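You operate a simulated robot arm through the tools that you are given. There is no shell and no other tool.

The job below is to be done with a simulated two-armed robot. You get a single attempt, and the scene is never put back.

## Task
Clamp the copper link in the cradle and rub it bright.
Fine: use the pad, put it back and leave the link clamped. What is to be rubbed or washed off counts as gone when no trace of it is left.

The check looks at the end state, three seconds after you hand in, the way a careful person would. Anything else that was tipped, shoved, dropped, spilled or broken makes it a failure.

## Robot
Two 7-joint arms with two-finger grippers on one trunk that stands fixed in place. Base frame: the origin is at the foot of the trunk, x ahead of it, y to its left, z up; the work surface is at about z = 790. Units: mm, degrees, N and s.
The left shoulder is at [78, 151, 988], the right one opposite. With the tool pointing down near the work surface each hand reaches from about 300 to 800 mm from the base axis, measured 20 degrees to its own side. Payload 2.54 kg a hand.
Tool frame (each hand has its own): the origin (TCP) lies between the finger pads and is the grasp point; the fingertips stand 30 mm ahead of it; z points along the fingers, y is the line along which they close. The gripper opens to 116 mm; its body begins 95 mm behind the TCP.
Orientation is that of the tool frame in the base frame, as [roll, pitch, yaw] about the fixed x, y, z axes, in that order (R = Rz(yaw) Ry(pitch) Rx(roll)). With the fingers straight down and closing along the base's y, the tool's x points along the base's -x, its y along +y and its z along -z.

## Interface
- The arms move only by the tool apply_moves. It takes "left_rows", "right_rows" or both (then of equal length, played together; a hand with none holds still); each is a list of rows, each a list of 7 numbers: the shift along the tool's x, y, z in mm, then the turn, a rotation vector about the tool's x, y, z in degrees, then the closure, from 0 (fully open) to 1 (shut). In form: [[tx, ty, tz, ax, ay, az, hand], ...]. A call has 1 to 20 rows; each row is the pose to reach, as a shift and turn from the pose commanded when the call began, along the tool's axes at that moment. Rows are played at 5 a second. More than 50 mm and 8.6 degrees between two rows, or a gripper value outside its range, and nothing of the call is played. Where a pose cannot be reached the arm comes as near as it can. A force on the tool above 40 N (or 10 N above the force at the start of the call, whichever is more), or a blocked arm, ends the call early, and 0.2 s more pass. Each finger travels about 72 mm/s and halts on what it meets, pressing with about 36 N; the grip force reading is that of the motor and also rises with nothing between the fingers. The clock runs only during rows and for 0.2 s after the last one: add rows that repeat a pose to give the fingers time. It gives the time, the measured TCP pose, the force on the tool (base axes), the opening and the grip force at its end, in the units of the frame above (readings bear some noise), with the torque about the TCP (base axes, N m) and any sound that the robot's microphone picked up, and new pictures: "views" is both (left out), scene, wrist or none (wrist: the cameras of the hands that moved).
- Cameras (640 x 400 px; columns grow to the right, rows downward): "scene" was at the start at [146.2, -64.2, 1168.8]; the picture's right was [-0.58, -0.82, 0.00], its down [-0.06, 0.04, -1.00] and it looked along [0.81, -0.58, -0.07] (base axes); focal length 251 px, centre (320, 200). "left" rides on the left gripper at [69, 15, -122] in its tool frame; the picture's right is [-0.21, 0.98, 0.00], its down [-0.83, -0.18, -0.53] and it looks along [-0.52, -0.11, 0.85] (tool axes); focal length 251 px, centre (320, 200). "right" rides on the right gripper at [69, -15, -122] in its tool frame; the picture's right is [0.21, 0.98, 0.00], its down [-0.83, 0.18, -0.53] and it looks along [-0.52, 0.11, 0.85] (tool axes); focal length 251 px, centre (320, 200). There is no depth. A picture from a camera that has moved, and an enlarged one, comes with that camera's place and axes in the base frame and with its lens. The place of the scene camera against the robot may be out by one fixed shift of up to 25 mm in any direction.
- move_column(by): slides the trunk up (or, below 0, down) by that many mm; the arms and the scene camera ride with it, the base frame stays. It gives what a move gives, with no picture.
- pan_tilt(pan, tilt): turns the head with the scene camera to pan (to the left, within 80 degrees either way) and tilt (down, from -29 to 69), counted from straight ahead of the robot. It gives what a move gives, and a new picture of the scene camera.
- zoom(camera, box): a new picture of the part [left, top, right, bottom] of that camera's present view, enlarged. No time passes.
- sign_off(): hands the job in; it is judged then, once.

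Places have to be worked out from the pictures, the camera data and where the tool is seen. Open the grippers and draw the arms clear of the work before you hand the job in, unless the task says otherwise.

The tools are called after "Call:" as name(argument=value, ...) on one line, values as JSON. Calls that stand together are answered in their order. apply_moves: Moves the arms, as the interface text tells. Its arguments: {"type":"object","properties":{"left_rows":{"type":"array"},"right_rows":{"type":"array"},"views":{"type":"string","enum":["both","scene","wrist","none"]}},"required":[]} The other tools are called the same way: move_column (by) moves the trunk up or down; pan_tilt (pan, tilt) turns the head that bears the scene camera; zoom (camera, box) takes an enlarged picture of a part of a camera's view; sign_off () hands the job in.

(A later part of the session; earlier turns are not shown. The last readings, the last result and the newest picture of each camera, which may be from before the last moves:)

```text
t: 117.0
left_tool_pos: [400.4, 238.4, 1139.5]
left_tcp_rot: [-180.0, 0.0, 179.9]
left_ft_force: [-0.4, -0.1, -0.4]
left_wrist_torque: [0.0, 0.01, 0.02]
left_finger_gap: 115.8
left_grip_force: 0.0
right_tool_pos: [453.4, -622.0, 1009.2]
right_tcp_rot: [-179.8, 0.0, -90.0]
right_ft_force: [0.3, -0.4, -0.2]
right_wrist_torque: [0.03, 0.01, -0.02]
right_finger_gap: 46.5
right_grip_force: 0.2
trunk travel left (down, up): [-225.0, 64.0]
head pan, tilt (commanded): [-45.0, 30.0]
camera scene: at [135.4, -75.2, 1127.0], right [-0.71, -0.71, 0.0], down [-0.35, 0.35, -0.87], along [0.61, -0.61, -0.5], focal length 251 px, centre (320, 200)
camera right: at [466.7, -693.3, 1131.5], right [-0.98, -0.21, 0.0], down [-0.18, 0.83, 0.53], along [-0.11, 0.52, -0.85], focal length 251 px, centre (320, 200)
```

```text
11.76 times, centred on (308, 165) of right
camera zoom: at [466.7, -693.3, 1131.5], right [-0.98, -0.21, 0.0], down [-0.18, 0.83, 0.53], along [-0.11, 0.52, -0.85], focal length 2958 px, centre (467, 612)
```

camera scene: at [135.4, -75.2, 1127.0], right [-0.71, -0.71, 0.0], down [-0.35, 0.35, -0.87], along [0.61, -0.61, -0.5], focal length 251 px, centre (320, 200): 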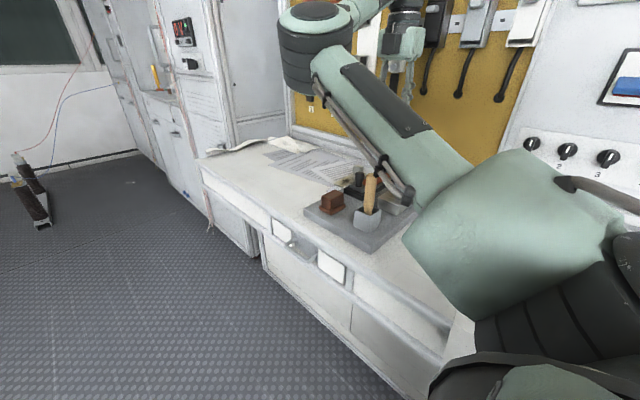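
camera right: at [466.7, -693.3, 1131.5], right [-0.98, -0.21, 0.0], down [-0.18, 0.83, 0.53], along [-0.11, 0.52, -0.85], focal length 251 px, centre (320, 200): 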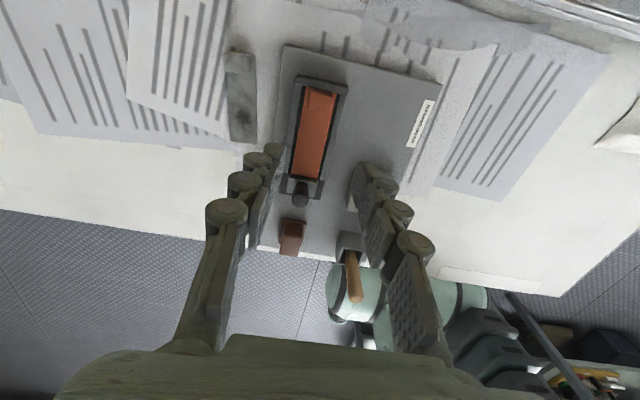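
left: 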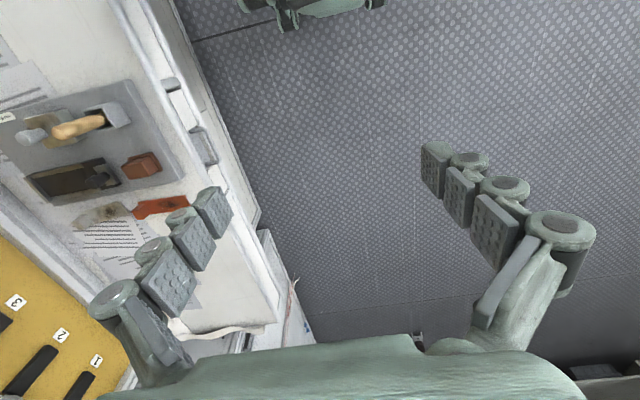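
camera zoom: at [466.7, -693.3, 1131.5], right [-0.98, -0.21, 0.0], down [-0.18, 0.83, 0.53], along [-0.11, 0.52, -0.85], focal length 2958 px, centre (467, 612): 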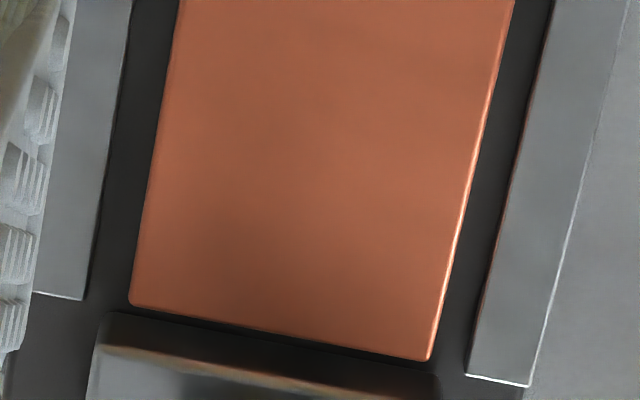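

There may be a very faint smudge near y -605 on the -x side. I move closer above the block to judge it from another angle.

Call:
apply_moves(right_rows=[[8, -1, 35, 0, 0, 0, 0.6], [16, -2, 70, 0, 0, 0, 0.6], [16, -2, 78, 0, 0, 0, 0.6], [16, -2, 78, 0, 0, 0, 0.6]], views="wrist")

Call:
zoom(camera="right", box=[280, 130, 350, 220])

Call:
zoom(camera="right", box=[290, 135, 340, 170])

```text
t: 118.0
left_tool_pos: [400.9, 238.7, 1138.3]
left_tcp_rot: [-180.0, 0.0, -180.0]
left_ft_force: [0.6, -0.2, 0.1]
left_wrist_torque: [0.0, -0.02, 0.02]
left_finger_gap: 115.9
left_grip_force: 0.0
right_tool_pos: [454.3, -637.8, 932.8]
right_tcp_rot: [180.0, 0.0, -90.0]
right_ft_force: [0.3, 0.5, 0.2]
right_wrist_torque: [0.01, 0.0, 0.0]
right_finger_gap: 46.5
right_grip_force: 0.1
trunk travel left (down, up): [-225.0, 64.0]
head pan, tilt (commanded): [-45.0, 30.0]
camera right: at [468.9, -708.8, 1053.6], right [-0.98, -0.21, 0.0], down [-0.18, 0.83, 0.53], along [-0.11, 0.52, -0.85], focal length 251 px, centre (320, 200)
```

right: 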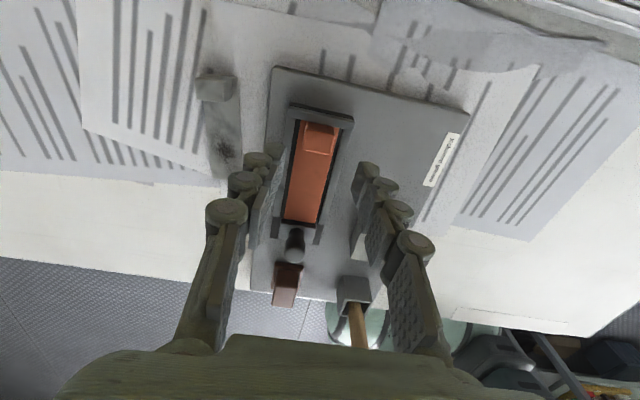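

```text
4.44 times, centred on (315, 175) of right
camera zoom: at [468.9, -708.8, 1053.6], right [-0.98, -0.21, 0.0], down [-0.18, 0.83, 0.53], along [-0.11, 0.52, -0.85], focal length 1118 px, centre (342, 311)
```

zoom: 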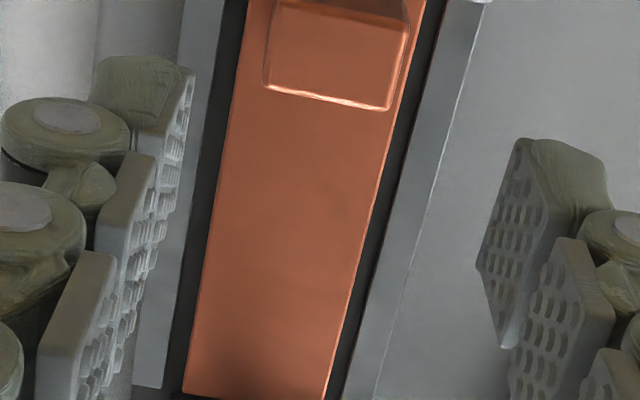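

```text
11.43 times, centred on (315, 152) of right
camera zoom: at [468.9, -708.8, 1053.6], right [-0.98, -0.21, 0.0], down [-0.18, 0.83, 0.53], along [-0.11, 0.52, -0.85], focal length 2874 px, centre (377, 743)
```

zoom: 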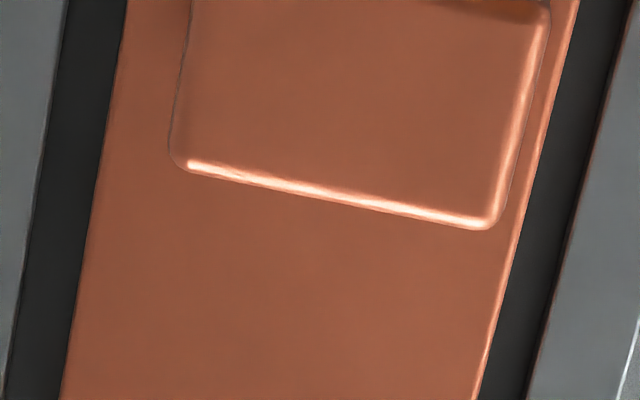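

Call:
zoom(camera="right", box=[298, 160, 336, 190])

Call:
zoom(camera="right", box=[285, 185, 330, 222])

```text
13.33 times, centred on (317, 175) of right
camera zoom: at [468.9, -708.8, 1053.6], right [-0.98, -0.21, 0.0], down [-0.18, 0.83, 0.53], along [-0.11, 0.52, -0.85], focal length 3352 px, centre (360, 533)
```

zoom: 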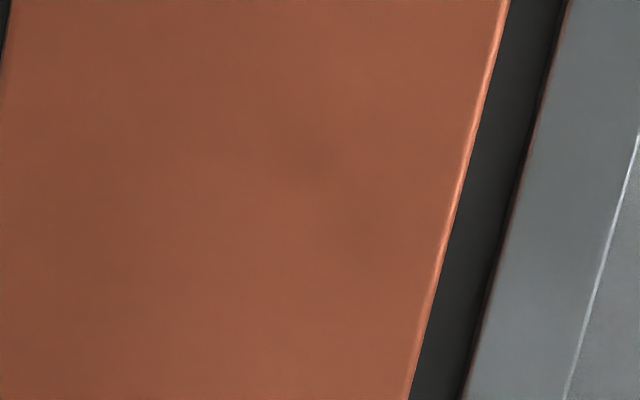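

```text
10.81 times, centred on (308, 204) of right
camera zoom: at [468.9, -708.8, 1053.6], right [-0.98, -0.21, 0.0], down [-0.18, 0.83, 0.53], along [-0.11, 0.52, -0.85], focal length 2718 px, centre (455, 162)
```

zoom: 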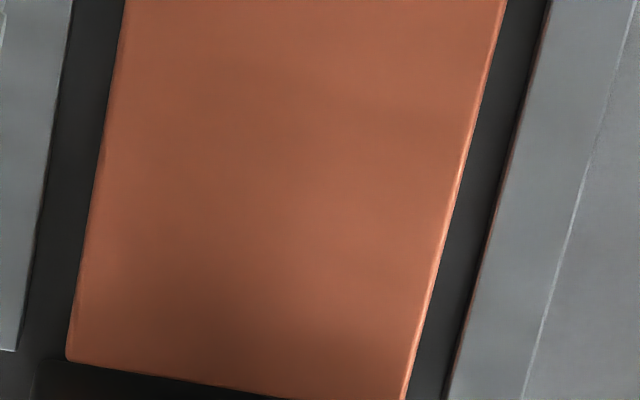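

From two views a very faint mark stays fixed at about [450, -604], so a trace of the stain does remain. I fetch the pad again to rub that part more: up, across and down to just above the handle.

Call:
apply_moves(right_rows=[[0, 0, -40, 0, 0, 0, 0.6], [0, 0, -78, 0, 0, 0, 0.6], [-45, -0.3, -78, 0, 0, 0, 0.6], [-90, -0.5, -78, 0, 0, 0, 0.6], [-135, -0.7, -78, 0, 0, 0, 0.6], [-180, -1, -78, 0, 0, 0, 0.6], [-209.6, -1.1, -78, 0, 0, 0, 0.6], [-209.6, -1.1, -78, 0, 0, 0, 0.6], [-209.6, -1.1, -35, 0, 0, 0, 0.6], [-209.6, -1.1, 5, 0, 0, 0, 0.6], [-209.6, -1.1, 40, 0, 0, 0, 0.6], [-209.6, -1.1, 60, 0, 0, 0, 0.6], [-209.6, -1.1, 60, 0, 0, 0, 0.6]], views="wrist")

Call:
zoom(camera="right", box=[250, 100, 410, 240])

```text
t: 120.8
left_tool_pos: [400.9, 238.6, 1140.0]
left_tcp_rot: [-179.9, 0.0, -180.0]
left_ft_force: [-0.3, -0.4, -0.5]
left_wrist_torque: [-0.01, -0.02, 0.03]
left_finger_gap: 116.0
left_grip_force: 0.1
right_tool_pos: [455.0, -429.5, 870.9]
right_tcp_rot: [-180.0, 0.1, -90.0]
right_ft_force: [-1.0, 0.3, 0.3]
right_wrist_torque: [-0.02, -0.03, -0.04]
right_finger_gap: 46.4
right_grip_force: 0.0
trunk travel left (down, up): [-225.0, 64.0]
head pan, tilt (commanded): [-45.0, 30.0]
camera right: at [470.1, -499.2, 992.9], right [-0.98, -0.21, 0.0], down [-0.18, 0.83, 0.53], along [-0.11, 0.52, -0.85], focal length 251 px, centre (320, 200)
```

right: 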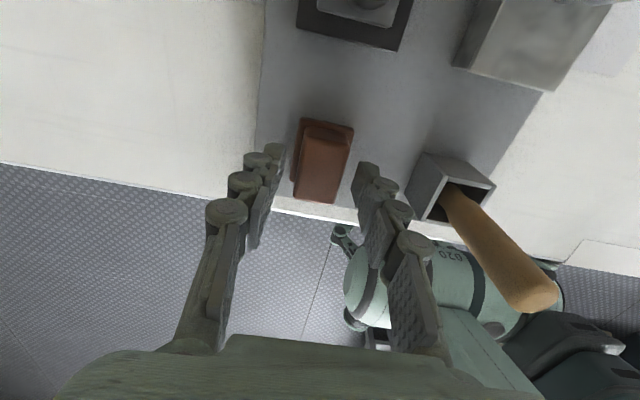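

```text
2.86 times, centred on (330, 170) of right
camera zoom: at [470.1, -499.2, 992.9], right [-0.98, -0.21, 0.0], down [-0.18, 0.83, 0.53], along [-0.11, 0.52, -0.85], focal length 718 px, centre (291, 286)
```

zoom: 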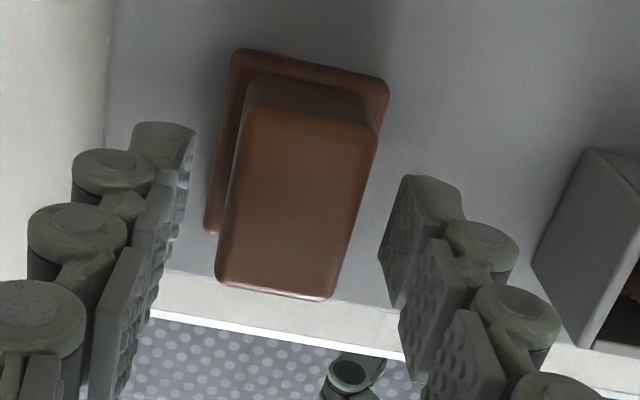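

The pad sits as before between the fingers. I descend 13.5 mm and grip it.

Call:
apply_moves(right_rows=[[0.6, 0.3, 7, 0, 0, 0, 0.6], [0.6, 0.3, 13.5, 0, 0, 0, 0.6], [0.6, 0.3, 13.5, 0, 0, 0, 0.6], [0.6, 0.3, 13.5, 0, 0, 0, 0.72], [0.6, 0.3, 13.5, 0, 0, 0, 0.9], [0.6, 0.3, 13.5, 0, 0, 0, 1], [0.6, 0.3, 13.5, 0, 0, 0, 1]], views="wrist")

Call:
zoom(camera="right", box=[250, 100, 410, 240])

```text
t: 122.4
left_tool_pos: [400.1, 239.7, 1138.9]
left_tcp_rot: [180.0, 0.0, -180.0]
left_ft_force: [-1.2, 0.4, -0.1]
left_wrist_torque: [0.02, -0.05, -0.01]
left_finger_gap: 115.8
left_grip_force: 0.2
right_tool_pos: [455.3, -429.8, 859.3]
right_tcp_rot: [-180.0, 0.1, -90.0]
right_ft_force: [-0.7, 0.7, 0.1]
right_wrist_torque: [0.0, 0.01, 0.0]
right_finger_gap: 28.8
right_grip_force: 36.1
trunk travel left (down, up): [-225.0, 64.0]
head pan, tilt (commanded): [-45.0, 30.0]
camera right: at [469.7, -499.7, 980.3], right [-0.98, -0.21, 0.0], down [-0.18, 0.83, 0.53], along [-0.11, 0.52, -0.85], focal length 251 px, centre (320, 200)
```

right: 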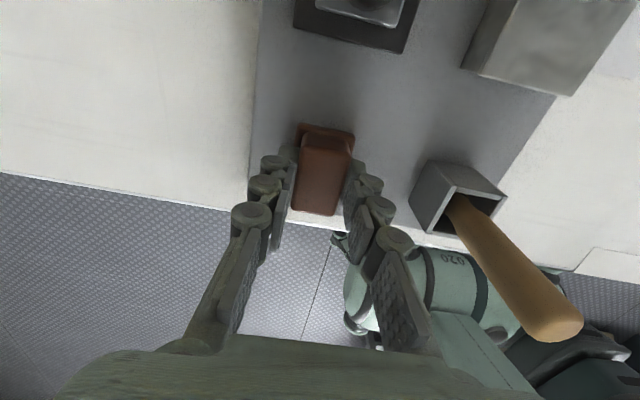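

```text
2.86 times, centred on (330, 170) of right
camera zoom: at [469.7, -499.7, 980.3], right [-0.98, -0.21, 0.0], down [-0.18, 0.83, 0.53], along [-0.11, 0.52, -0.85], focal length 718 px, centre (291, 286)
```

zoom: 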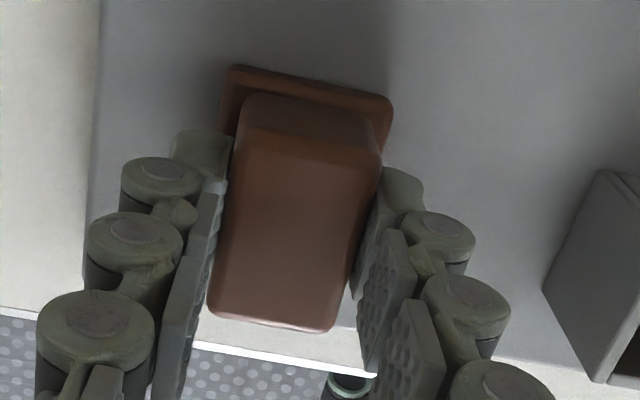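

Gripped at TCP [454.7, -430.7, 858.3]. I carry it high over the knob, straight down onto the link at y -580, and make a first focused stroke over the faint spot.

Call:
apply_moves(right_rows=[[0, 0, -45, 0, 0, 0, 1], [0, 0, -90, 0, 0, 0, 1], [40, -0.3, -90, 0, 0, 0, 1], [80, -0.5, -90, 0, 0, 0, 1], [120, -0.7, -90, 0, 0, 0, 1], [149.3, -0.9, -90, 0, 0, 0, 1], [149.3, -0.9, -90, 0, 0, 0, 1], [149.3, -0.9, -55, 0, 0, 0, 1], [149.3, -0.9, -25, 0, 0, 0, 1], [149.3, -0.9, -17, 0, 0, 0, 1], [149.3, -0.9, -15.3, 0, 0, 0, 1], [155, -0.9, -15.3, 0, 0, 0, 1], [161, -0.9, -15.3, 0, 0, 0, 1], [167, -0.9, -15.3, 0, 0, 0, 1], [172, -0.9, -15.3, 0, 0, 0, 1], [175.5, -0.9, -15.3, 0, 0, 0, 1]], views="wrist")

Call:
zoom(camera="right", box=[250, 60, 390, 270])

```text
t: 125.8
left_tool_pos: [398.4, 243.9, 1138.4]
left_tcp_rot: [-179.7, 0.1, -180.0]
left_ft_force: [-0.6, 0.8, -0.7]
left_wrist_torque: [0.0, -0.01, 0.01]
left_finger_gap: 115.9
left_grip_force: 0.0
right_tool_pos: [454.9, -602.7, 877.2]
right_tcp_rot: [-179.8, -0.2, -90.0]
right_ft_force: [-0.5, 9.5, 28.5]
right_wrist_torque: [0.37, 0.01, 0.03]
right_finger_gap: 28.6
right_grip_force: 35.7
trunk travel left (down, up): [-225.0, 64.0]
head pan, tilt (commanded): [-45.0, 30.0]
camera right: at [469.3, -672.7, 999.5], right [-0.98, -0.22, 0.0], down [-0.18, 0.83, 0.53], along [-0.11, 0.52, -0.85], focal length 251 px, centre (320, 200)
```

right: 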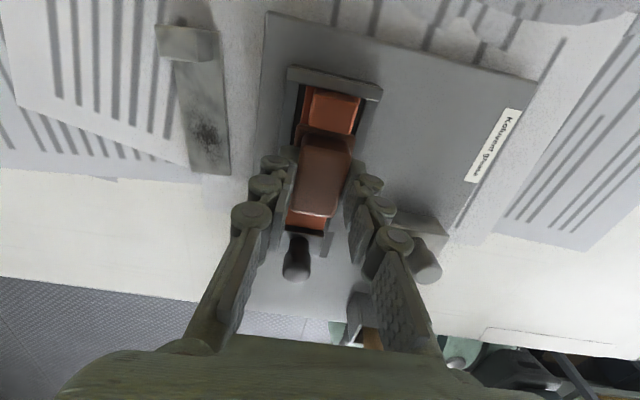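

```text
1.90 times, centred on (320, 165) of right
camera zoom: at [469.3, -672.7, 999.5], right [-0.98, -0.22, 0.0], down [-0.18, 0.83, 0.53], along [-0.11, 0.52, -0.85], focal length 479 px, centre (320, 267)
```

zoom: 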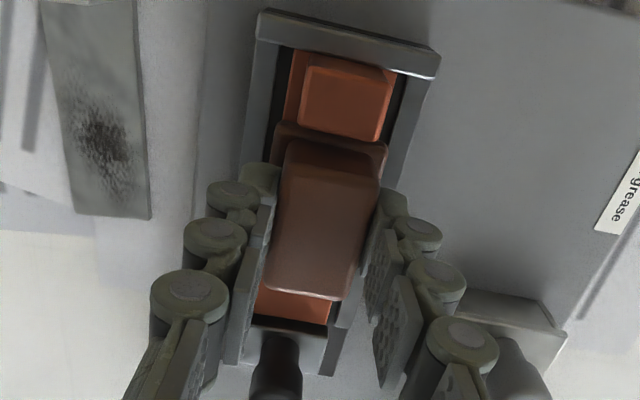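

The press came out at 28 N, more than I want, so I back off 2 mm and run three more focused strokes over the spot.

Call:
apply_moves(right_rows=[[0, 0, -9, 0, 0, 0, 1], [-25, 0, -9, 0, 0, 0, 1], [-25, 0, -2, 0, 0, 0, 1], [-18.5, 0, -2, 0, 0, 0, 1], [-12, 0, -2, 0, 0, 0, 1], [-6, 0, -2, 0, 0, 0, 1], [0, 0, -2, 0, 0, 0, 1], [0, 0, -9, 0, 0, 0, 1], [-25, 1, -9, 0, 0, 0, 1], [-25, 1, -2, 0, 0, 0, 1], [-18.5, 1, -2, 0, 0, 0, 1], [-12, 1, -2, 0, 0, 0, 1], [-6, 1, -2, 0, 0, 0, 1], [0, 1, -2, 0, 0, 0, 1], [0, 0, -9, 0, 0, 0, 1], [-25, -1, -9, 0, 0, 0, 1], [-25, -1, -2, 0, 0, 0, 1], [-17, -1, -2, 0, 0, 0, 1], [-8, -1, -2, 0, 0, 0, 1], [0, -1, -2, 0, 0, 0, 1]], views="none")

```text
t: 130.0
left_tool_pos: [400.0, 241.2, 1138.4]
left_tcp_rot: [-179.9, 0.0, -179.9]
left_ft_force: [-0.8, -0.8, 0.7]
left_wrist_torque: [-0.01, 0.01, -0.01]
left_finger_gap: 116.2
left_grip_force: 0.0
right_tool_pos: [457.5, -605.5, 878.0]
right_tcp_rot: [-179.9, -0.1, -90.1]
right_ft_force: [-1.9, 2.8, 10.1]
right_wrist_torque: [0.02, 0.0, -0.04]
right_finger_gap: 28.9
right_grip_force: 36.5
trunk travel left (down, up): [-225.0, 64.0]
head pan, tilt (commanded): [-45.0, 30.0]
```

Call:
apply_moves(right_rows=[[0, 0.5, -7, 0, 0, 0, 1], [-35, 1, -7, 0, 0, 0, 1], [-35, 1, 0.5, 0, 0, 0, 1], [-28, 1, 0.5, 0, 0, 0, 1], [-21, 1, 0.5, 0, 0, 0, 1], [-14, 1, 0.5, 0, 0, 0, 1], [-7, 1, 0.5, 0, 0, 0, 1], [0, 1, 0.5, 0, 0, 0, 1], [0, 1, -7, 0, 0, 0, 1], [-35, 2, -7, 0, 0, 0, 1], [-35, 2, 0.5, 0, 0, 0, 1], [-28, 2, 0.5, 0, 0, 0, 1], [-21, 2, 0.5, 0, 0, 0, 1], [-14, 2, 0.5, 0, 0, 0, 1], [-7, 2, 0.5, 0, 0, 0, 1], [0, 2, 0.5, 0, 0, 0, 1]], views="none")

Call:
apply_moves(right_rows=[[0, 0, -7, 0, 0, 0, 1], [-25, -1, -7, 0, 0, 0, 1], [-25, -1, 0, 0, 0, 0, 1], [-19, -1, 0, 0, 0, 0, 1], [-12, -1, 0, 0, 0, 0, 1], [-6, -1, 0, 0, 0, 0, 1], [0, -1, 0, 0, 0, 0, 1], [0, -1, -7, 0, 0, 0, 1], [-25, -1, -7, 0, 0, 0, 1], [-25, -1, 0, 0, 0, 0, 1], [-19, -1, 0, 0, 0, 0, 1], [-12, -1, 0, 0, 0, 0, 1], [-6, -1, 0, 0, 0, 0, 1], [0, -1, 0, 0, 0, 0, 1], [0, -1, -7, 0, 0, 0, 1], [0, -1, -35, 0, 0, 0, 1], [0, -1, -75, 0, 0, 0, 1], [-20, -1, -95, 0, 0, 0, 1], [-20, -1, -95, 0, 0, 0, 1]], views="wrist")

Call:
zoom(camera="right", box=[270, 60, 390, 160])

```text
t: 133.4
left_tool_pos: [399.5, 241.2, 1139.4]
left_tcp_rot: [-180.0, 0.0, 180.0]
left_ft_force: [0.3, -0.2, -0.5]
left_wrist_torque: [-0.03, 0.02, 0.02]
left_finger_gap: 116.1
left_grip_force: 0.1
right_tool_pos: [455.3, -604.6, 878.0]
right_tcp_rot: [-179.9, -0.2, -89.9]
right_ft_force: [-0.9, 4.1, 14.4]
right_wrist_torque: [0.13, 0.05, 0.03]
right_finger_gap: 28.6
right_grip_force: 36.2
trunk travel left (down, up): [-225.0, 64.0]
head pan, tilt (commanded): [-45.0, 30.0]
```

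```text
t: 137.4
left_tool_pos: [399.6, 238.4, 1139.4]
left_tcp_rot: [180.0, 0.1, -179.8]
left_ft_force: [-0.3, -0.2, -0.2]
left_wrist_torque: [-0.03, 0.0, 0.03]
left_finger_gap: 116.2
left_grip_force: 0.1
right_tool_pos: [456.4, -583.4, 971.6]
right_tcp_rot: [-180.0, -0.1, -90.0]
right_ft_force: [0.6, 0.0, -0.6]
right_wrist_torque: [0.01, -0.03, 0.03]
right_finger_gap: 28.8
right_grip_force: 36.1
trunk travel left (down, up): [-225.0, 64.0]
head pan, tilt (commanded): [-45.0, 30.0]
camera right: at [470.3, -654.4, 1092.3], right [-0.98, -0.21, 0.0], down [-0.18, 0.83, 0.53], along [-0.11, 0.52, -0.85], focal length 251 px, centre (320, 200)
```

right: 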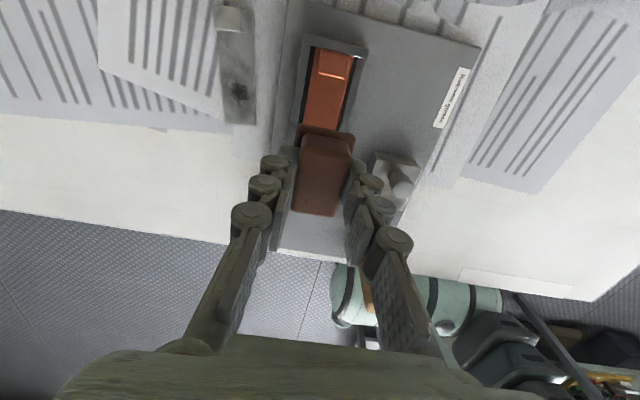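

```text
4.00 times, centred on (330, 110) of right
camera zoom: at [470.3, -654.4, 1092.3], right [-0.98, -0.21, 0.0], down [-0.18, 0.83, 0.53], along [-0.11, 0.52, -0.85], focal length 1006 px, centre (280, 560)
```

zoom: 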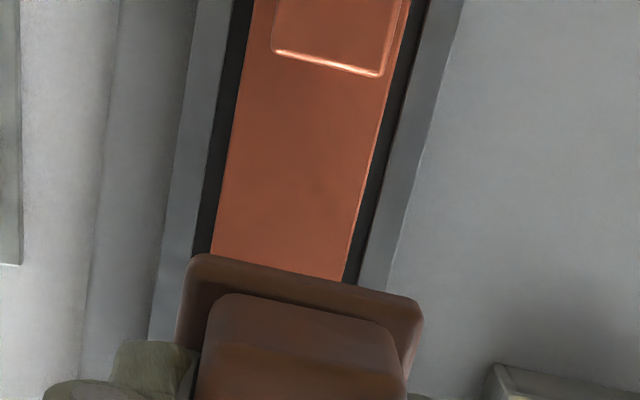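

I enlarge the place where the faint mark was.

Call:
zoom(camera="right", box=[310, 85, 348, 125])

Call:
zoom(camera="right", box=[318, 94, 342, 116])

```text
10.00 times, centred on (329, 105) of right
camera zoom: at [470.3, -654.4, 1092.3], right [-0.98, -0.21, 0.0], down [-0.18, 0.83, 0.53], along [-0.11, 0.52, -0.85], focal length 2514 px, centre (230, 1150)
```

zoom: 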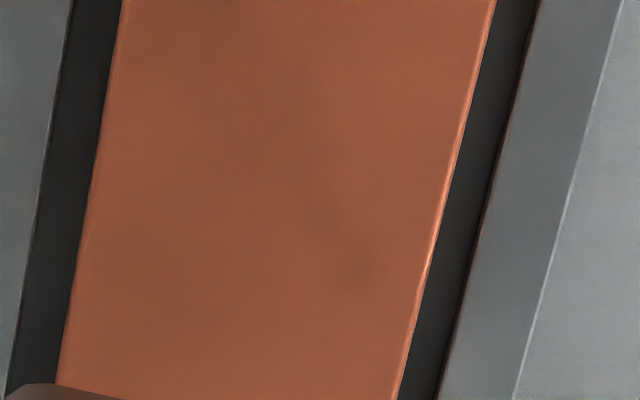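

```text
16.00 times, centred on (330, 105) of right
camera zoom: at [470.3, -654.4, 1092.3], right [-0.98, -0.21, 0.0], down [-0.18, 0.83, 0.53], along [-0.11, 0.52, -0.85], focal length 4023 px, centre (160, 1720)
```

zoom: 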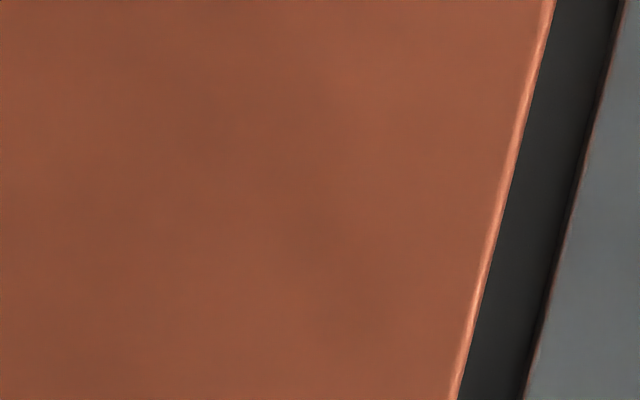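

The same faint mark is still there at about [446–450, -600], within the stain's old fringe. It sits off the pad's centre line, so I run strokes with the pad shifted 6 mm towards -x.

Call:
apply_moves(right_rows=[[0, 6, 40, 0, 0, 0, 1], [0, 6, 75, 0, 0, 0, 1], [0, 6, 88, 0, 0, 0, 1], [0, 6, 95.3, 0, 0, 0, 1], [7, 6, 95.3, 0, 0, 0, 1], [14, 6, 95.3, 0, 0, 0, 1], [20.5, 6, 95.3, 0, 0, 0, 1], [20.5, 6, 88, 0, 0, 0, 1], [0, 6, 88, 0, 0, 0, 1], [0, 6, 95.3, 0, 0, 0, 1], [7, 6, 95.3, 0, 0, 0, 1], [14, 6, 95.3, 0, 0, 0, 1], [20.5, 6, 95.3, 0, 0, 0, 1], [20.5, 6, 88, 0, 0, 0, 1], [0, 6, 88, 0, 0, 0, 1], [0, 6, 95.3, 0, 0, 0, 1], [7, 6, 95.3, 0, 0, 0, 1], [14, 6, 95.3, 0, 0, 0, 1], [20.5, 6, 95.3, 0, 0, 0, 1]], views="wrist")

Call:
zoom(camera="right", box=[250, 60, 390, 270])

```text
t: 141.4
left_tool_pos: [398.6, 241.7, 1139.6]
left_tcp_rot: [-179.9, 0.0, -179.9]
left_ft_force: [-1.5, 0.1, 0.0]
left_wrist_torque: [-0.02, -0.01, -0.01]
left_finger_gap: 115.9
left_grip_force: 0.1
right_tool_pos: [450.0, -603.9, 877.4]
right_tcp_rot: [-180.0, 0.0, -90.0]
right_ft_force: [-1.0, 5.7, 15.6]
right_wrist_torque: [0.17, 0.02, 0.03]
right_finger_gap: 28.9
right_grip_force: 35.8
trunk travel left (down, up): [-225.0, 64.0]
head pan, tilt (commanded): [-45.0, 30.0]
camera right: at [464.2, -674.3, 999.0], right [-0.98, -0.21, 0.0], down [-0.18, 0.83, 0.53], along [-0.11, 0.52, -0.85], focal length 251 px, centre (320, 200)
```

right: 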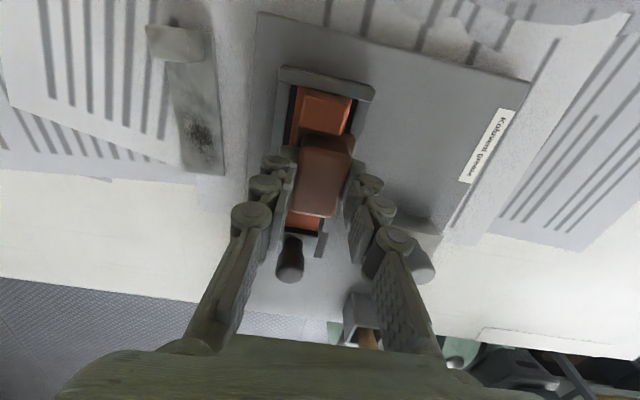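

```text
1.90 times, centred on (320, 165) of right
camera zoom: at [464.2, -674.3, 999.0], right [-0.98, -0.21, 0.0], down [-0.18, 0.83, 0.53], along [-0.11, 0.52, -0.85], focal length 479 px, centre (320, 267)
```

zoom: 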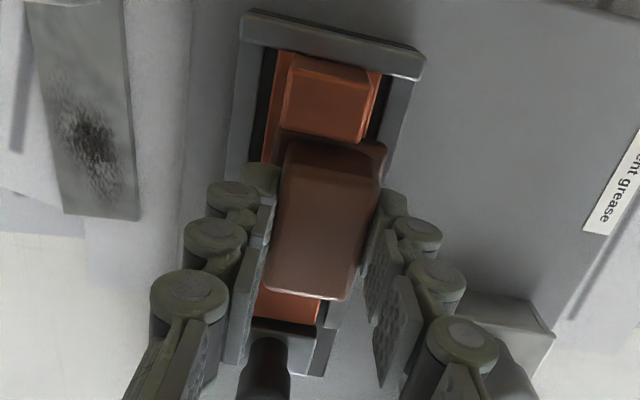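

Force 15.6 N here. I follow with full strokes at both side offsets, then lift and look again.

Call:
apply_moves(right_rows=[[0, 0, -7.3, 0, 0, 0, 1], [-35, 0, -7.3, 0, 0, 0, 1], [-35, 0, 0, 0, 0, 0, 1], [-28, 0, 0, 0, 0, 0, 1], [-21, 0, 0, 0, 0, 0, 1], [-14, 0, 0, 0, 0, 0, 1], [-7, 0, 0, 0, 0, 0, 1], [0, 0, 0, 0, 0, 0, 1], [0, 0, -7.3, 0, 0, 0, 1], [-35, -12, -7.3, 0, 0, 0, 1], [-35, -12, 0, 0, 0, 0, 1], [-28, -12, 0, 0, 0, 0, 1], [-21, -12, 0, 0, 0, 0, 1], [-14, -12, 0, 0, 0, 0, 1], [-7, -12, 0, 0, 0, 0, 1], [0, -12, 0, 0, 0, 0, 1], [0, -12, -7.3, 0, 0, 0, 1], [0, -6, -45, 0, 0, 0, 1], [-20, -6, -92, 0, 0, 0, 1], [-20, -6, -92, 0, 0, 0, 1]], views="wrist")

Call:
zoom(camera="right", box=[310, 85, 348, 125])

Call:
zoom(camera="right", box=[285, 50, 375, 130])

```text
refused: row 19 steps farther than a row can; nothing moved
```

```text
10.00 times, centred on (329, 105) of right
camera zoom: at [464.2, -674.3, 999.0], right [-0.98, -0.21, 0.0], down [-0.18, 0.83, 0.53], along [-0.11, 0.52, -0.85], focal length 2514 px, centre (230, 1150)
```

zoom: 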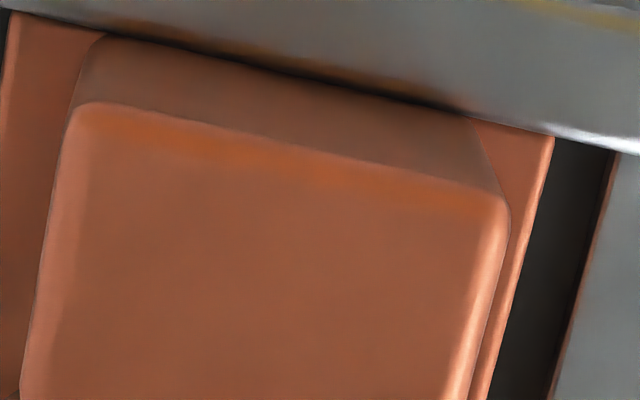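

```text
5.00 times, centred on (330, 90) of right
camera zoom: at [464.2, -674.3, 999.0], right [-0.98, -0.21, 0.0], down [-0.18, 0.83, 0.53], along [-0.11, 0.52, -0.85], focal length 1257 px, centre (270, 750)
```

zoom: 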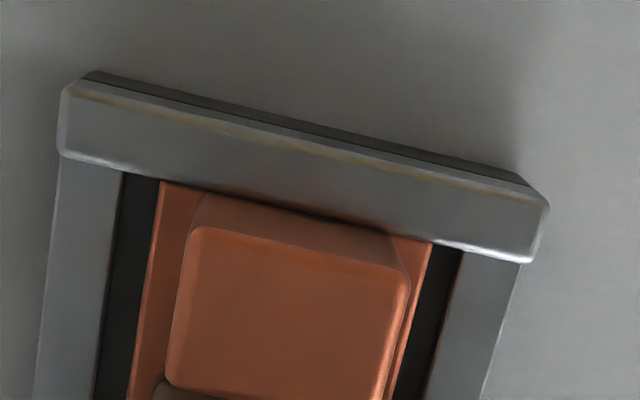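

One row was too long, so nothing moved. I send it again with a shorter last lift.

Call:
apply_moves(right_rows=[[0, 0, -7.3, 0, 0, 0, 1], [-35, 0, -7.3, 0, 0, 0, 1], [-35, 0, 0, 0, 0, 0, 1], [-28, 0, 0, 0, 0, 0, 1], [-21, 0, 0, 0, 0, 0, 1], [-14, 0, 0, 0, 0, 0, 1], [-7, 0, 0, 0, 0, 0, 1], [0, 0, 0, 0, 0, 0, 1], [0, 0, -7.3, 0, 0, 0, 1], [-35, -12, -7.3, 0, 0, 0, 1], [-35, -12, 0, 0, 0, 0, 1], [-28, -12, 0, 0, 0, 0, 1], [-21, -12, 0, 0, 0, 0, 1], [-14, -12, 0, 0, 0, 0, 1], [-7, -12, 0, 0, 0, 0, 1], [0, -12, 0, 0, 0, 0, 1], [0, -12, -7.3, 0, 0, 0, 1], [0, -6, -45, 0, 0, 0, 1], [-10, -6, -85, 0, 0, 0, 1], [-20, -6, -92, 0, 0, 0, 1]], views="wrist")

Call:
zoom(camera="right", box=[310, 85, 348, 125])

Call:
zoom(camera="right", box=[285, 50, 375, 130])

```text
t: 145.6
left_tool_pos: [399.8, 239.5, 1139.3]
left_tcp_rot: [-180.0, 0.0, -180.0]
left_ft_force: [0.9, -0.5, 0.3]
left_wrist_torque: [-0.01, 0.04, -0.01]
left_finger_gap: 115.9
left_grip_force: 0.1
right_tool_pos: [457.1, -586.3, 967.9]
right_tcp_rot: [-179.9, 0.0, -90.0]
right_ft_force: [0.3, 0.1, -1.0]
right_wrist_torque: [0.0, -0.01, -0.01]
right_finger_gap: 28.6
right_grip_force: 35.7
trunk travel left (down, up): [-225.0, 64.0]
head pan, tilt (commanded): [-45.0, 30.0]
camera right: at [470.6, -656.3, 1088.8], right [-0.98, -0.21, 0.0], down [-0.18, 0.83, 0.53], along [-0.11, 0.52, -0.85], focal length 251 px, centre (320, 200)
```

right: 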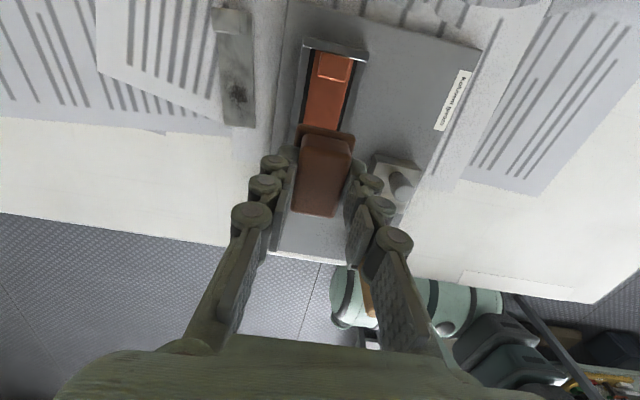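

```text
10.00 times, centred on (329, 105) of right
camera zoom: at [470.6, -656.3, 1088.8], right [-0.98, -0.21, 0.0], down [-0.18, 0.83, 0.53], along [-0.11, 0.52, -0.85], focal length 2514 px, centre (230, 1150)
```

zoom: 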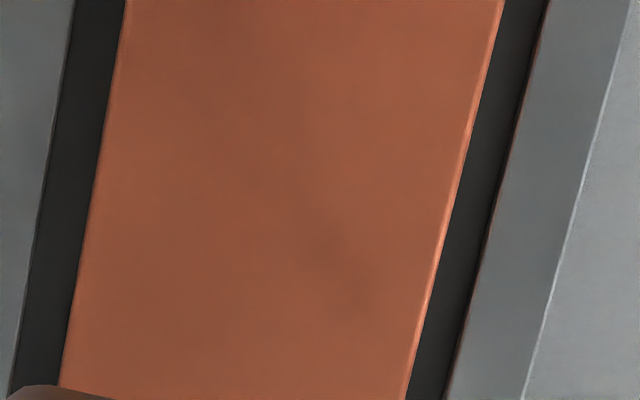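

```text
5.00 times, centred on (330, 90) of right
camera zoom: at [470.6, -656.3, 1088.8], right [-0.98, -0.21, 0.0], down [-0.18, 0.83, 0.53], along [-0.11, 0.52, -0.85], focal length 1257 px, centre (270, 750)
```

zoom: 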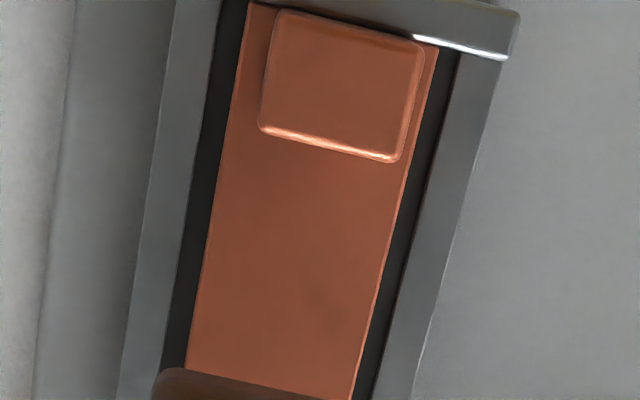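

After some 25 strokes that faint patch has not changed at all, while the whole stain went in the first five. The copper block shows similar mottling, so I take the patch to be the metal's own grain. On the way back with the pad I check the +y half of the link.

Call:
apply_moves(right_rows=[[0, 0, -8, 0, 0, 0, 1], [-35, 0, -8, 0, 0, 0, 1], [-70, 0, -8, 0, 0, 0, 1], [-97, 0, -8, 0, 0, 0, 1], [-97, 0, -8, 0, 0, 0, 1]], views="wrist")

Call:
zoom(camera="right", box=[300, 0, 380, 80])

Call:
zoom(camera="right", box=[315, 20, 365, 75])

```text
t: 146.8
left_tool_pos: [399.8, 238.8, 1138.8]
left_tcp_rot: [-180.0, 0.1, 179.9]
left_ft_force: [0.0, 0.9, 0.3]
left_wrist_torque: [0.01, -0.02, -0.01]
left_finger_gap: 116.0
left_grip_force: 0.0
right_tool_pos: [457.1, -488.9, 975.4]
right_tcp_rot: [180.0, 0.0, -90.0]
right_ft_force: [0.9, 0.4, -1.3]
right_wrist_torque: [0.01, -0.02, 0.05]
right_finger_gap: 28.7
right_grip_force: 36.1
trunk travel left (down, up): [-225.0, 64.0]
head pan, tilt (commanded): [-45.0, 30.0]
camera right: at [471.1, -559.0, 1097.4], right [-0.98, -0.21, 0.0], down [-0.18, 0.83, 0.53], along [-0.11, 0.52, -0.85], focal length 251 px, centre (320, 200)
```

right: 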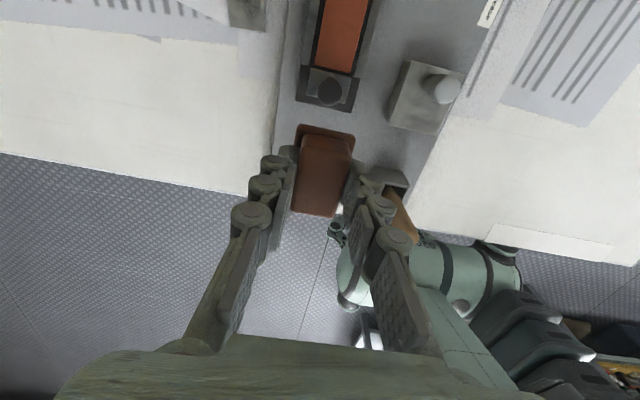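

```text
5.00 times, centred on (340, 40) of right
camera zoom: at [471.1, -559.0, 1097.4], right [-0.98, -0.21, 0.0], down [-0.18, 0.83, 0.53], along [-0.11, 0.52, -0.85], focal length 1257 px, centre (220, 1000)
```

zoom: 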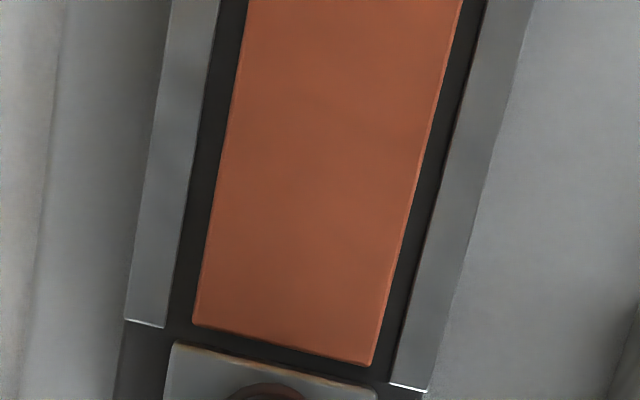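

```text
7.27 times, centred on (340, 48) of right
camera zoom: at [471.1, -559.0, 1097.4], right [-0.98, -0.21, 0.0], down [-0.18, 0.83, 0.53], along [-0.11, 0.52, -0.85], focal length 1829 px, centre (174, 1309)
```

zoom: 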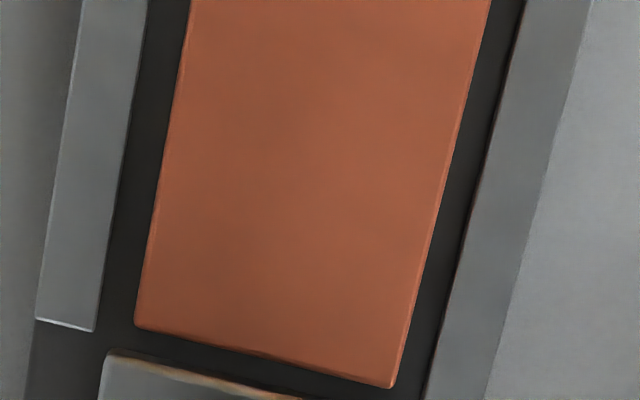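

The +y half is clean as well. I take the pad back over its home and lower it.

Call:
apply_moves(right_rows=[[-30, 0.7, 0, 0, 0, 0, 1], [-59.3, 1.4, 0, 0, 0, 0, 1], [-59.3, 1.4, 30, 0, 0, 0, 1], [-59.3, 1.4, 65, 0, 0, 0, 1], [-59.3, 1.4, 97, 0, 0, 0, 1], [-59.3, 1.4, 110, 0, 0, 0, 1], [-59.3, 1.4, 114, 0, 0, 0, 1], [-59.3, 1.4, 116, 0, 0, 0, 1], [-59.3, 1.4, 116, 0, 0, 0, 1]], views="wrist")

Call:
zoom(camera="right", box=[250, 100, 410, 240])

```text
t: 148.8
left_tool_pos: [401.4, 239.4, 1139.8]
left_tcp_rot: [-180.0, 0.0, -180.0]
left_ft_force: [0.1, 0.2, 0.2]
left_wrist_torque: [-0.01, 0.01, 0.01]
left_finger_gap: 116.1
left_grip_force: 0.0
right_tool_pos: [453.9, -430.1, 858.7]
right_tcp_rot: [180.0, 0.1, -89.9]
right_ft_force: [-0.4, 0.1, -0.1]
right_wrist_torque: [0.0, 0.0, 0.0]
right_finger_gap: 28.8
right_grip_force: 36.2
trunk travel left (down, up): [-225.0, 64.0]
head pan, tilt (commanded): [-45.0, 30.0]
camera right: at [469.4, -499.8, 980.9], right [-0.98, -0.21, 0.0], down [-0.18, 0.83, 0.53], along [-0.11, 0.52, -0.85], focal length 251 px, centre (320, 200)
```

right: 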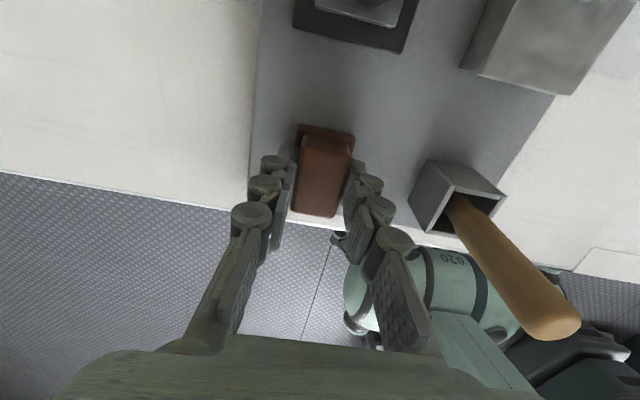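

```text
2.86 times, centred on (330, 170) of right
camera zoom: at [469.4, -499.8, 980.9], right [-0.98, -0.21, 0.0], down [-0.18, 0.83, 0.53], along [-0.11, 0.52, -0.85], focal length 718 px, centre (291, 286)
```

zoom: 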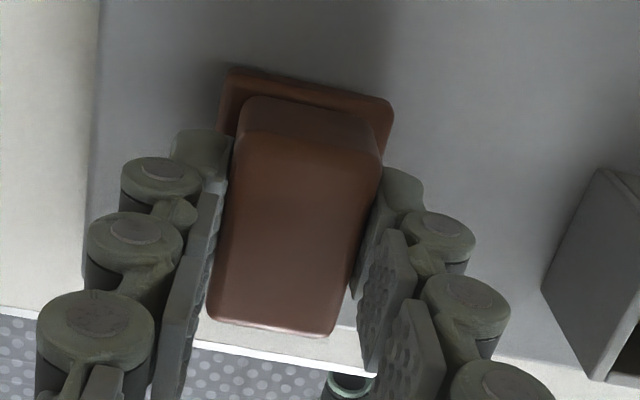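

Not yet in contact; I go down in small steps until it bears.

Call:
apply_moves(right_rows=[[0, 0, 0.7, 0, 0, 0, 1], [0, 0, 1.4, 0, 0, 0, 1], [0, 0, 1.4, 0, 0, 0, 1]], views="none")

```text
t: 149.6
left_tool_pos: [400.2, 238.5, 1138.1]
left_tcp_rot: [-179.9, 0.0, 179.9]
left_ft_force: [0.3, -0.8, -0.7]
left_wrist_torque: [-0.02, 0.01, 0.05]
left_finger_gap: 115.9
left_grip_force: 0.0
right_tool_pos: [455.7, -430.7, 856.7]
right_tcp_rot: [180.0, 0.0, -90.1]
right_ft_force: [-0.3, 0.3, -0.5]
right_wrist_torque: [-0.03, -0.02, -0.01]
right_finger_gap: 28.7
right_grip_force: 36.3
trunk travel left (down, up): [-225.0, 64.0]
head pan, tilt (commanded): [-45.0, 30.0]
```

Call:
apply_moves(right_rows=[[0, 0, 0.7, 0, 0, 0, 1], [0, 0, 1.4, 0, 0, 0, 1], [0, 0, 1.4, 0, 0, 0, 1]], views="none")

```text
t: 150.4
left_tool_pos: [400.3, 239.1, 1139.5]
left_tcp_rot: [179.9, 0.1, 179.9]
left_ft_force: [0.4, -0.2, -0.1]
left_wrist_torque: [0.02, -0.01, -0.04]
left_finger_gap: 115.8
left_grip_force: 0.0
right_tool_pos: [455.5, -428.6, 857.4]
right_tcp_rot: [-179.9, -0.1, -89.9]
right_ft_force: [1.9, -0.6, 5.6]
right_wrist_torque: [-0.16, -0.03, 0.02]
right_finger_gap: 28.6
right_grip_force: 35.3
trunk travel left (down, up): [-225.0, 64.0]
head pan, tilt (commanded): [-45.0, 30.0]
```

Contact at 5.6 N. I ease half a millimetre, open, and rise straight up.

Call:
apply_moves(right_rows=[[0, 0, -0.5, 0, 0, 0, 1], [0, 0, -0.5, 0, 0, 0, 0.72], [0, 0, -0.5, 0, 0, 0, 0.64], [0, 0, -0.5, 0, 0, 0, 0.6], [0, 0, -0.5, 0, 0, 0, 0.6], [0, 0, -35, 0, 0, 0, 0.6], [0, 0, -75, 0, 0, 0, 0.6], [0, 0, -110, 0, 0, 0, 0.6], [0, 0, -110, 0, 0, 0, 0.6]], views="both")

Call:
zoom(camera="right", box=[250, 70, 410, 210])

```text
t: 152.4
left_tool_pos: [400.4, 239.1, 1138.2]
left_tcp_rot: [-180.0, 0.0, 179.9]
left_ft_force: [0.0, -0.4, 0.0]
left_wrist_torque: [0.0, 0.01, 0.01]
left_finger_gap: 115.9
left_grip_force: 0.0
right_tool_pos: [454.6, -429.3, 966.9]
right_tcp_rot: [180.0, 0.0, -90.0]
right_ft_force: [-1.0, -0.2, 0.9]
right_wrist_torque: [-0.02, -0.03, -0.05]
right_finger_gap: 46.3
right_grip_force: 0.0
trunk travel left (down, up): [-225.0, 64.0]
head pan, tilt (commanded): [-45.0, 30.0]
camera scene: at [135.5, -75.2, 1127.0], right [-0.71, -0.71, 0.0], down [-0.35, 0.35, -0.87], along [0.61, -0.61, -0.5], focal length 251 px, centre (320, 200)
camera right: at [469.2, -499.7, 1088.3], right [-0.98, -0.21, 0.0], down [-0.18, 0.83, 0.53], along [-0.11, 0.52, -0.85], focal length 251 px, centre (320, 200)
```

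scene: 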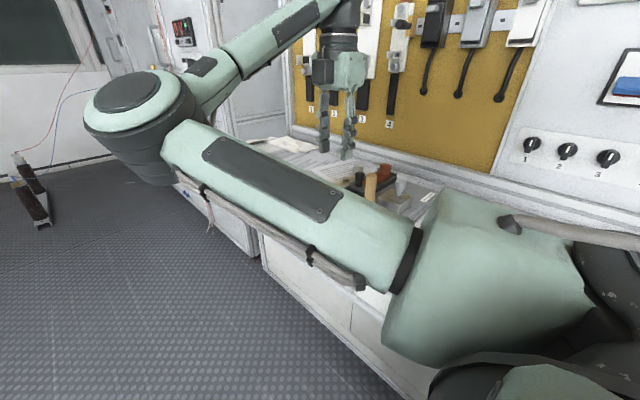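
right: 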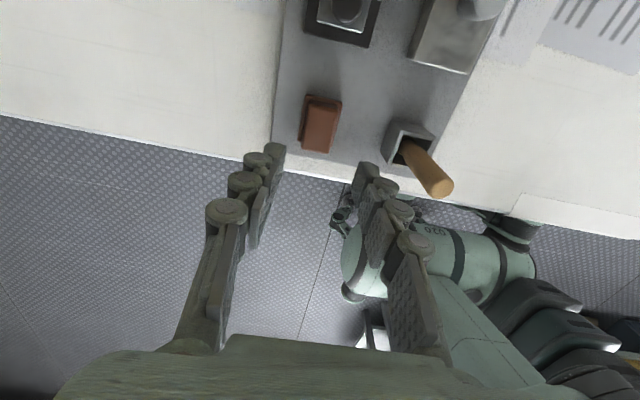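

```text
2.86 times, centred on (330, 140) of right
camera zoom: at [469.2, -499.7, 1088.3], right [-0.98, -0.21, 0.0], down [-0.18, 0.83, 0.53], along [-0.11, 0.52, -0.85], focal length 718 px, centre (291, 371)
```

zoom: 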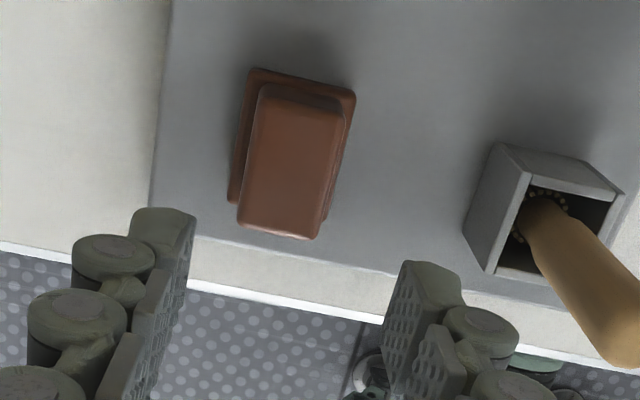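

The pad is back exactly where it was relative to the brush holder. The link still has about 3 mm of play before the jaw, so I will nudge it to meet the jaw face, so that the closed jaw actually bears on it. I go over the block.

Call:
apply_moves(right_rows=[[0, 0, -43, 0, 0, 0, 0.6], [45, -0.4, -43, 0, 0, 0, 0.6], [90, -0.8, -43, 0, 0, 0, 0.6], [135, -1.2, -43, 0, 0, 0, 0.6], [180, -1.6, -43, 0, 0, 0, 0.6], [210, -1.8, -43, 0, 0, 0, 0.6], [210, -1.8, -43, 0, 0, 0, 0.6], [210, -1.8, 0, 0, 0, 0, 0.6], [210, -1.8, 35, 0, 0, 0, 0.6], [210, -1.8, 35, 0, 0, 0, 0.6]], views="wrist")

Call:
zoom(camera="right", box=[260, 90, 380, 190])

Call:
zoom(camera="right", box=[270, 190, 350, 260])

```text
t: 154.6
left_tool_pos: [400.4, 239.2, 1139.2]
left_tcp_rot: [180.0, 0.0, -180.0]
left_ft_force: [0.4, 0.6, 0.5]
left_wrist_torque: [0.02, -0.01, 0.0]
left_finger_gap: 116.3
left_grip_force: 0.0
right_tool_pos: [455.7, -639.3, 931.9]
right_tcp_rot: [179.9, 0.0, -89.9]
right_ft_force: [0.2, -0.3, -0.3]
right_wrist_torque: [0.02, -0.02, 0.0]
right_finger_gap: 46.3
right_grip_force: 0.0
trunk travel left (down, up): [-225.0, 64.0]
head pan, tilt (commanded): [-45.0, 30.0]
camera right: at [470.6, -709.3, 1053.0], right [-0.98, -0.21, 0.0], down [-0.18, 0.83, 0.53], along [-0.11, 0.52, -0.85], focal length 251 px, centre (320, 200)
```

right: 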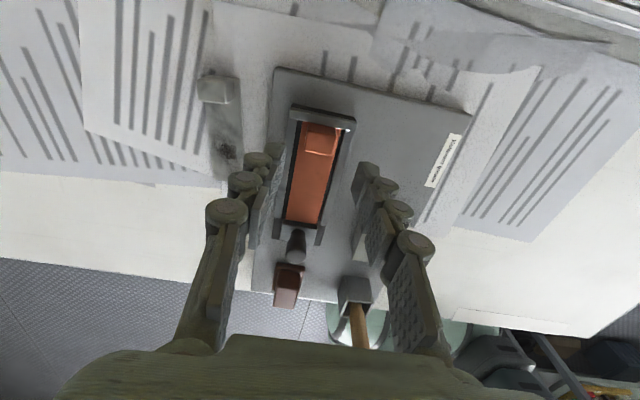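

```text
4.00 times, centred on (320, 140) of right
camera zoom: at [470.6, -709.3, 1053.0], right [-0.98, -0.21, 0.0], down [-0.18, 0.83, 0.53], along [-0.11, 0.52, -0.85], focal length 1006 px, centre (320, 440)
```

zoom: 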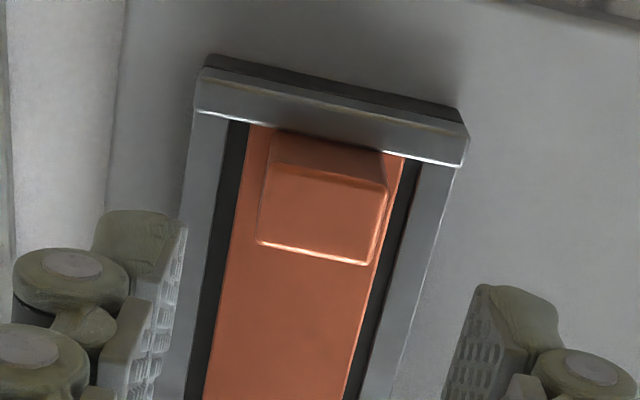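

```text
5.71 times, centred on (310, 225) of right
camera zoom: at [470.6, -709.3, 1053.0], right [-0.98, -0.21, 0.0], down [-0.18, 0.83, 0.53], along [-0.11, 0.52, -0.85], focal length 1437 px, centre (377, 57)
```

zoom: 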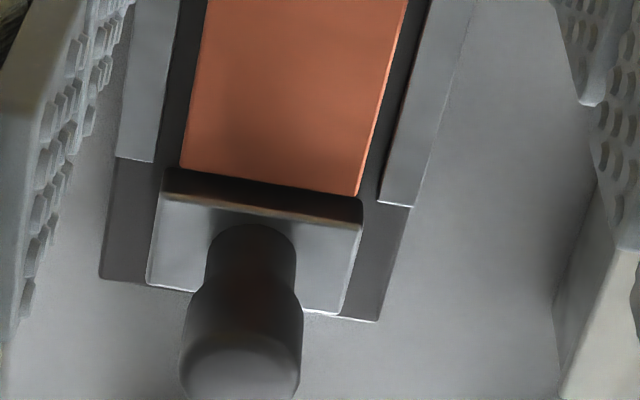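

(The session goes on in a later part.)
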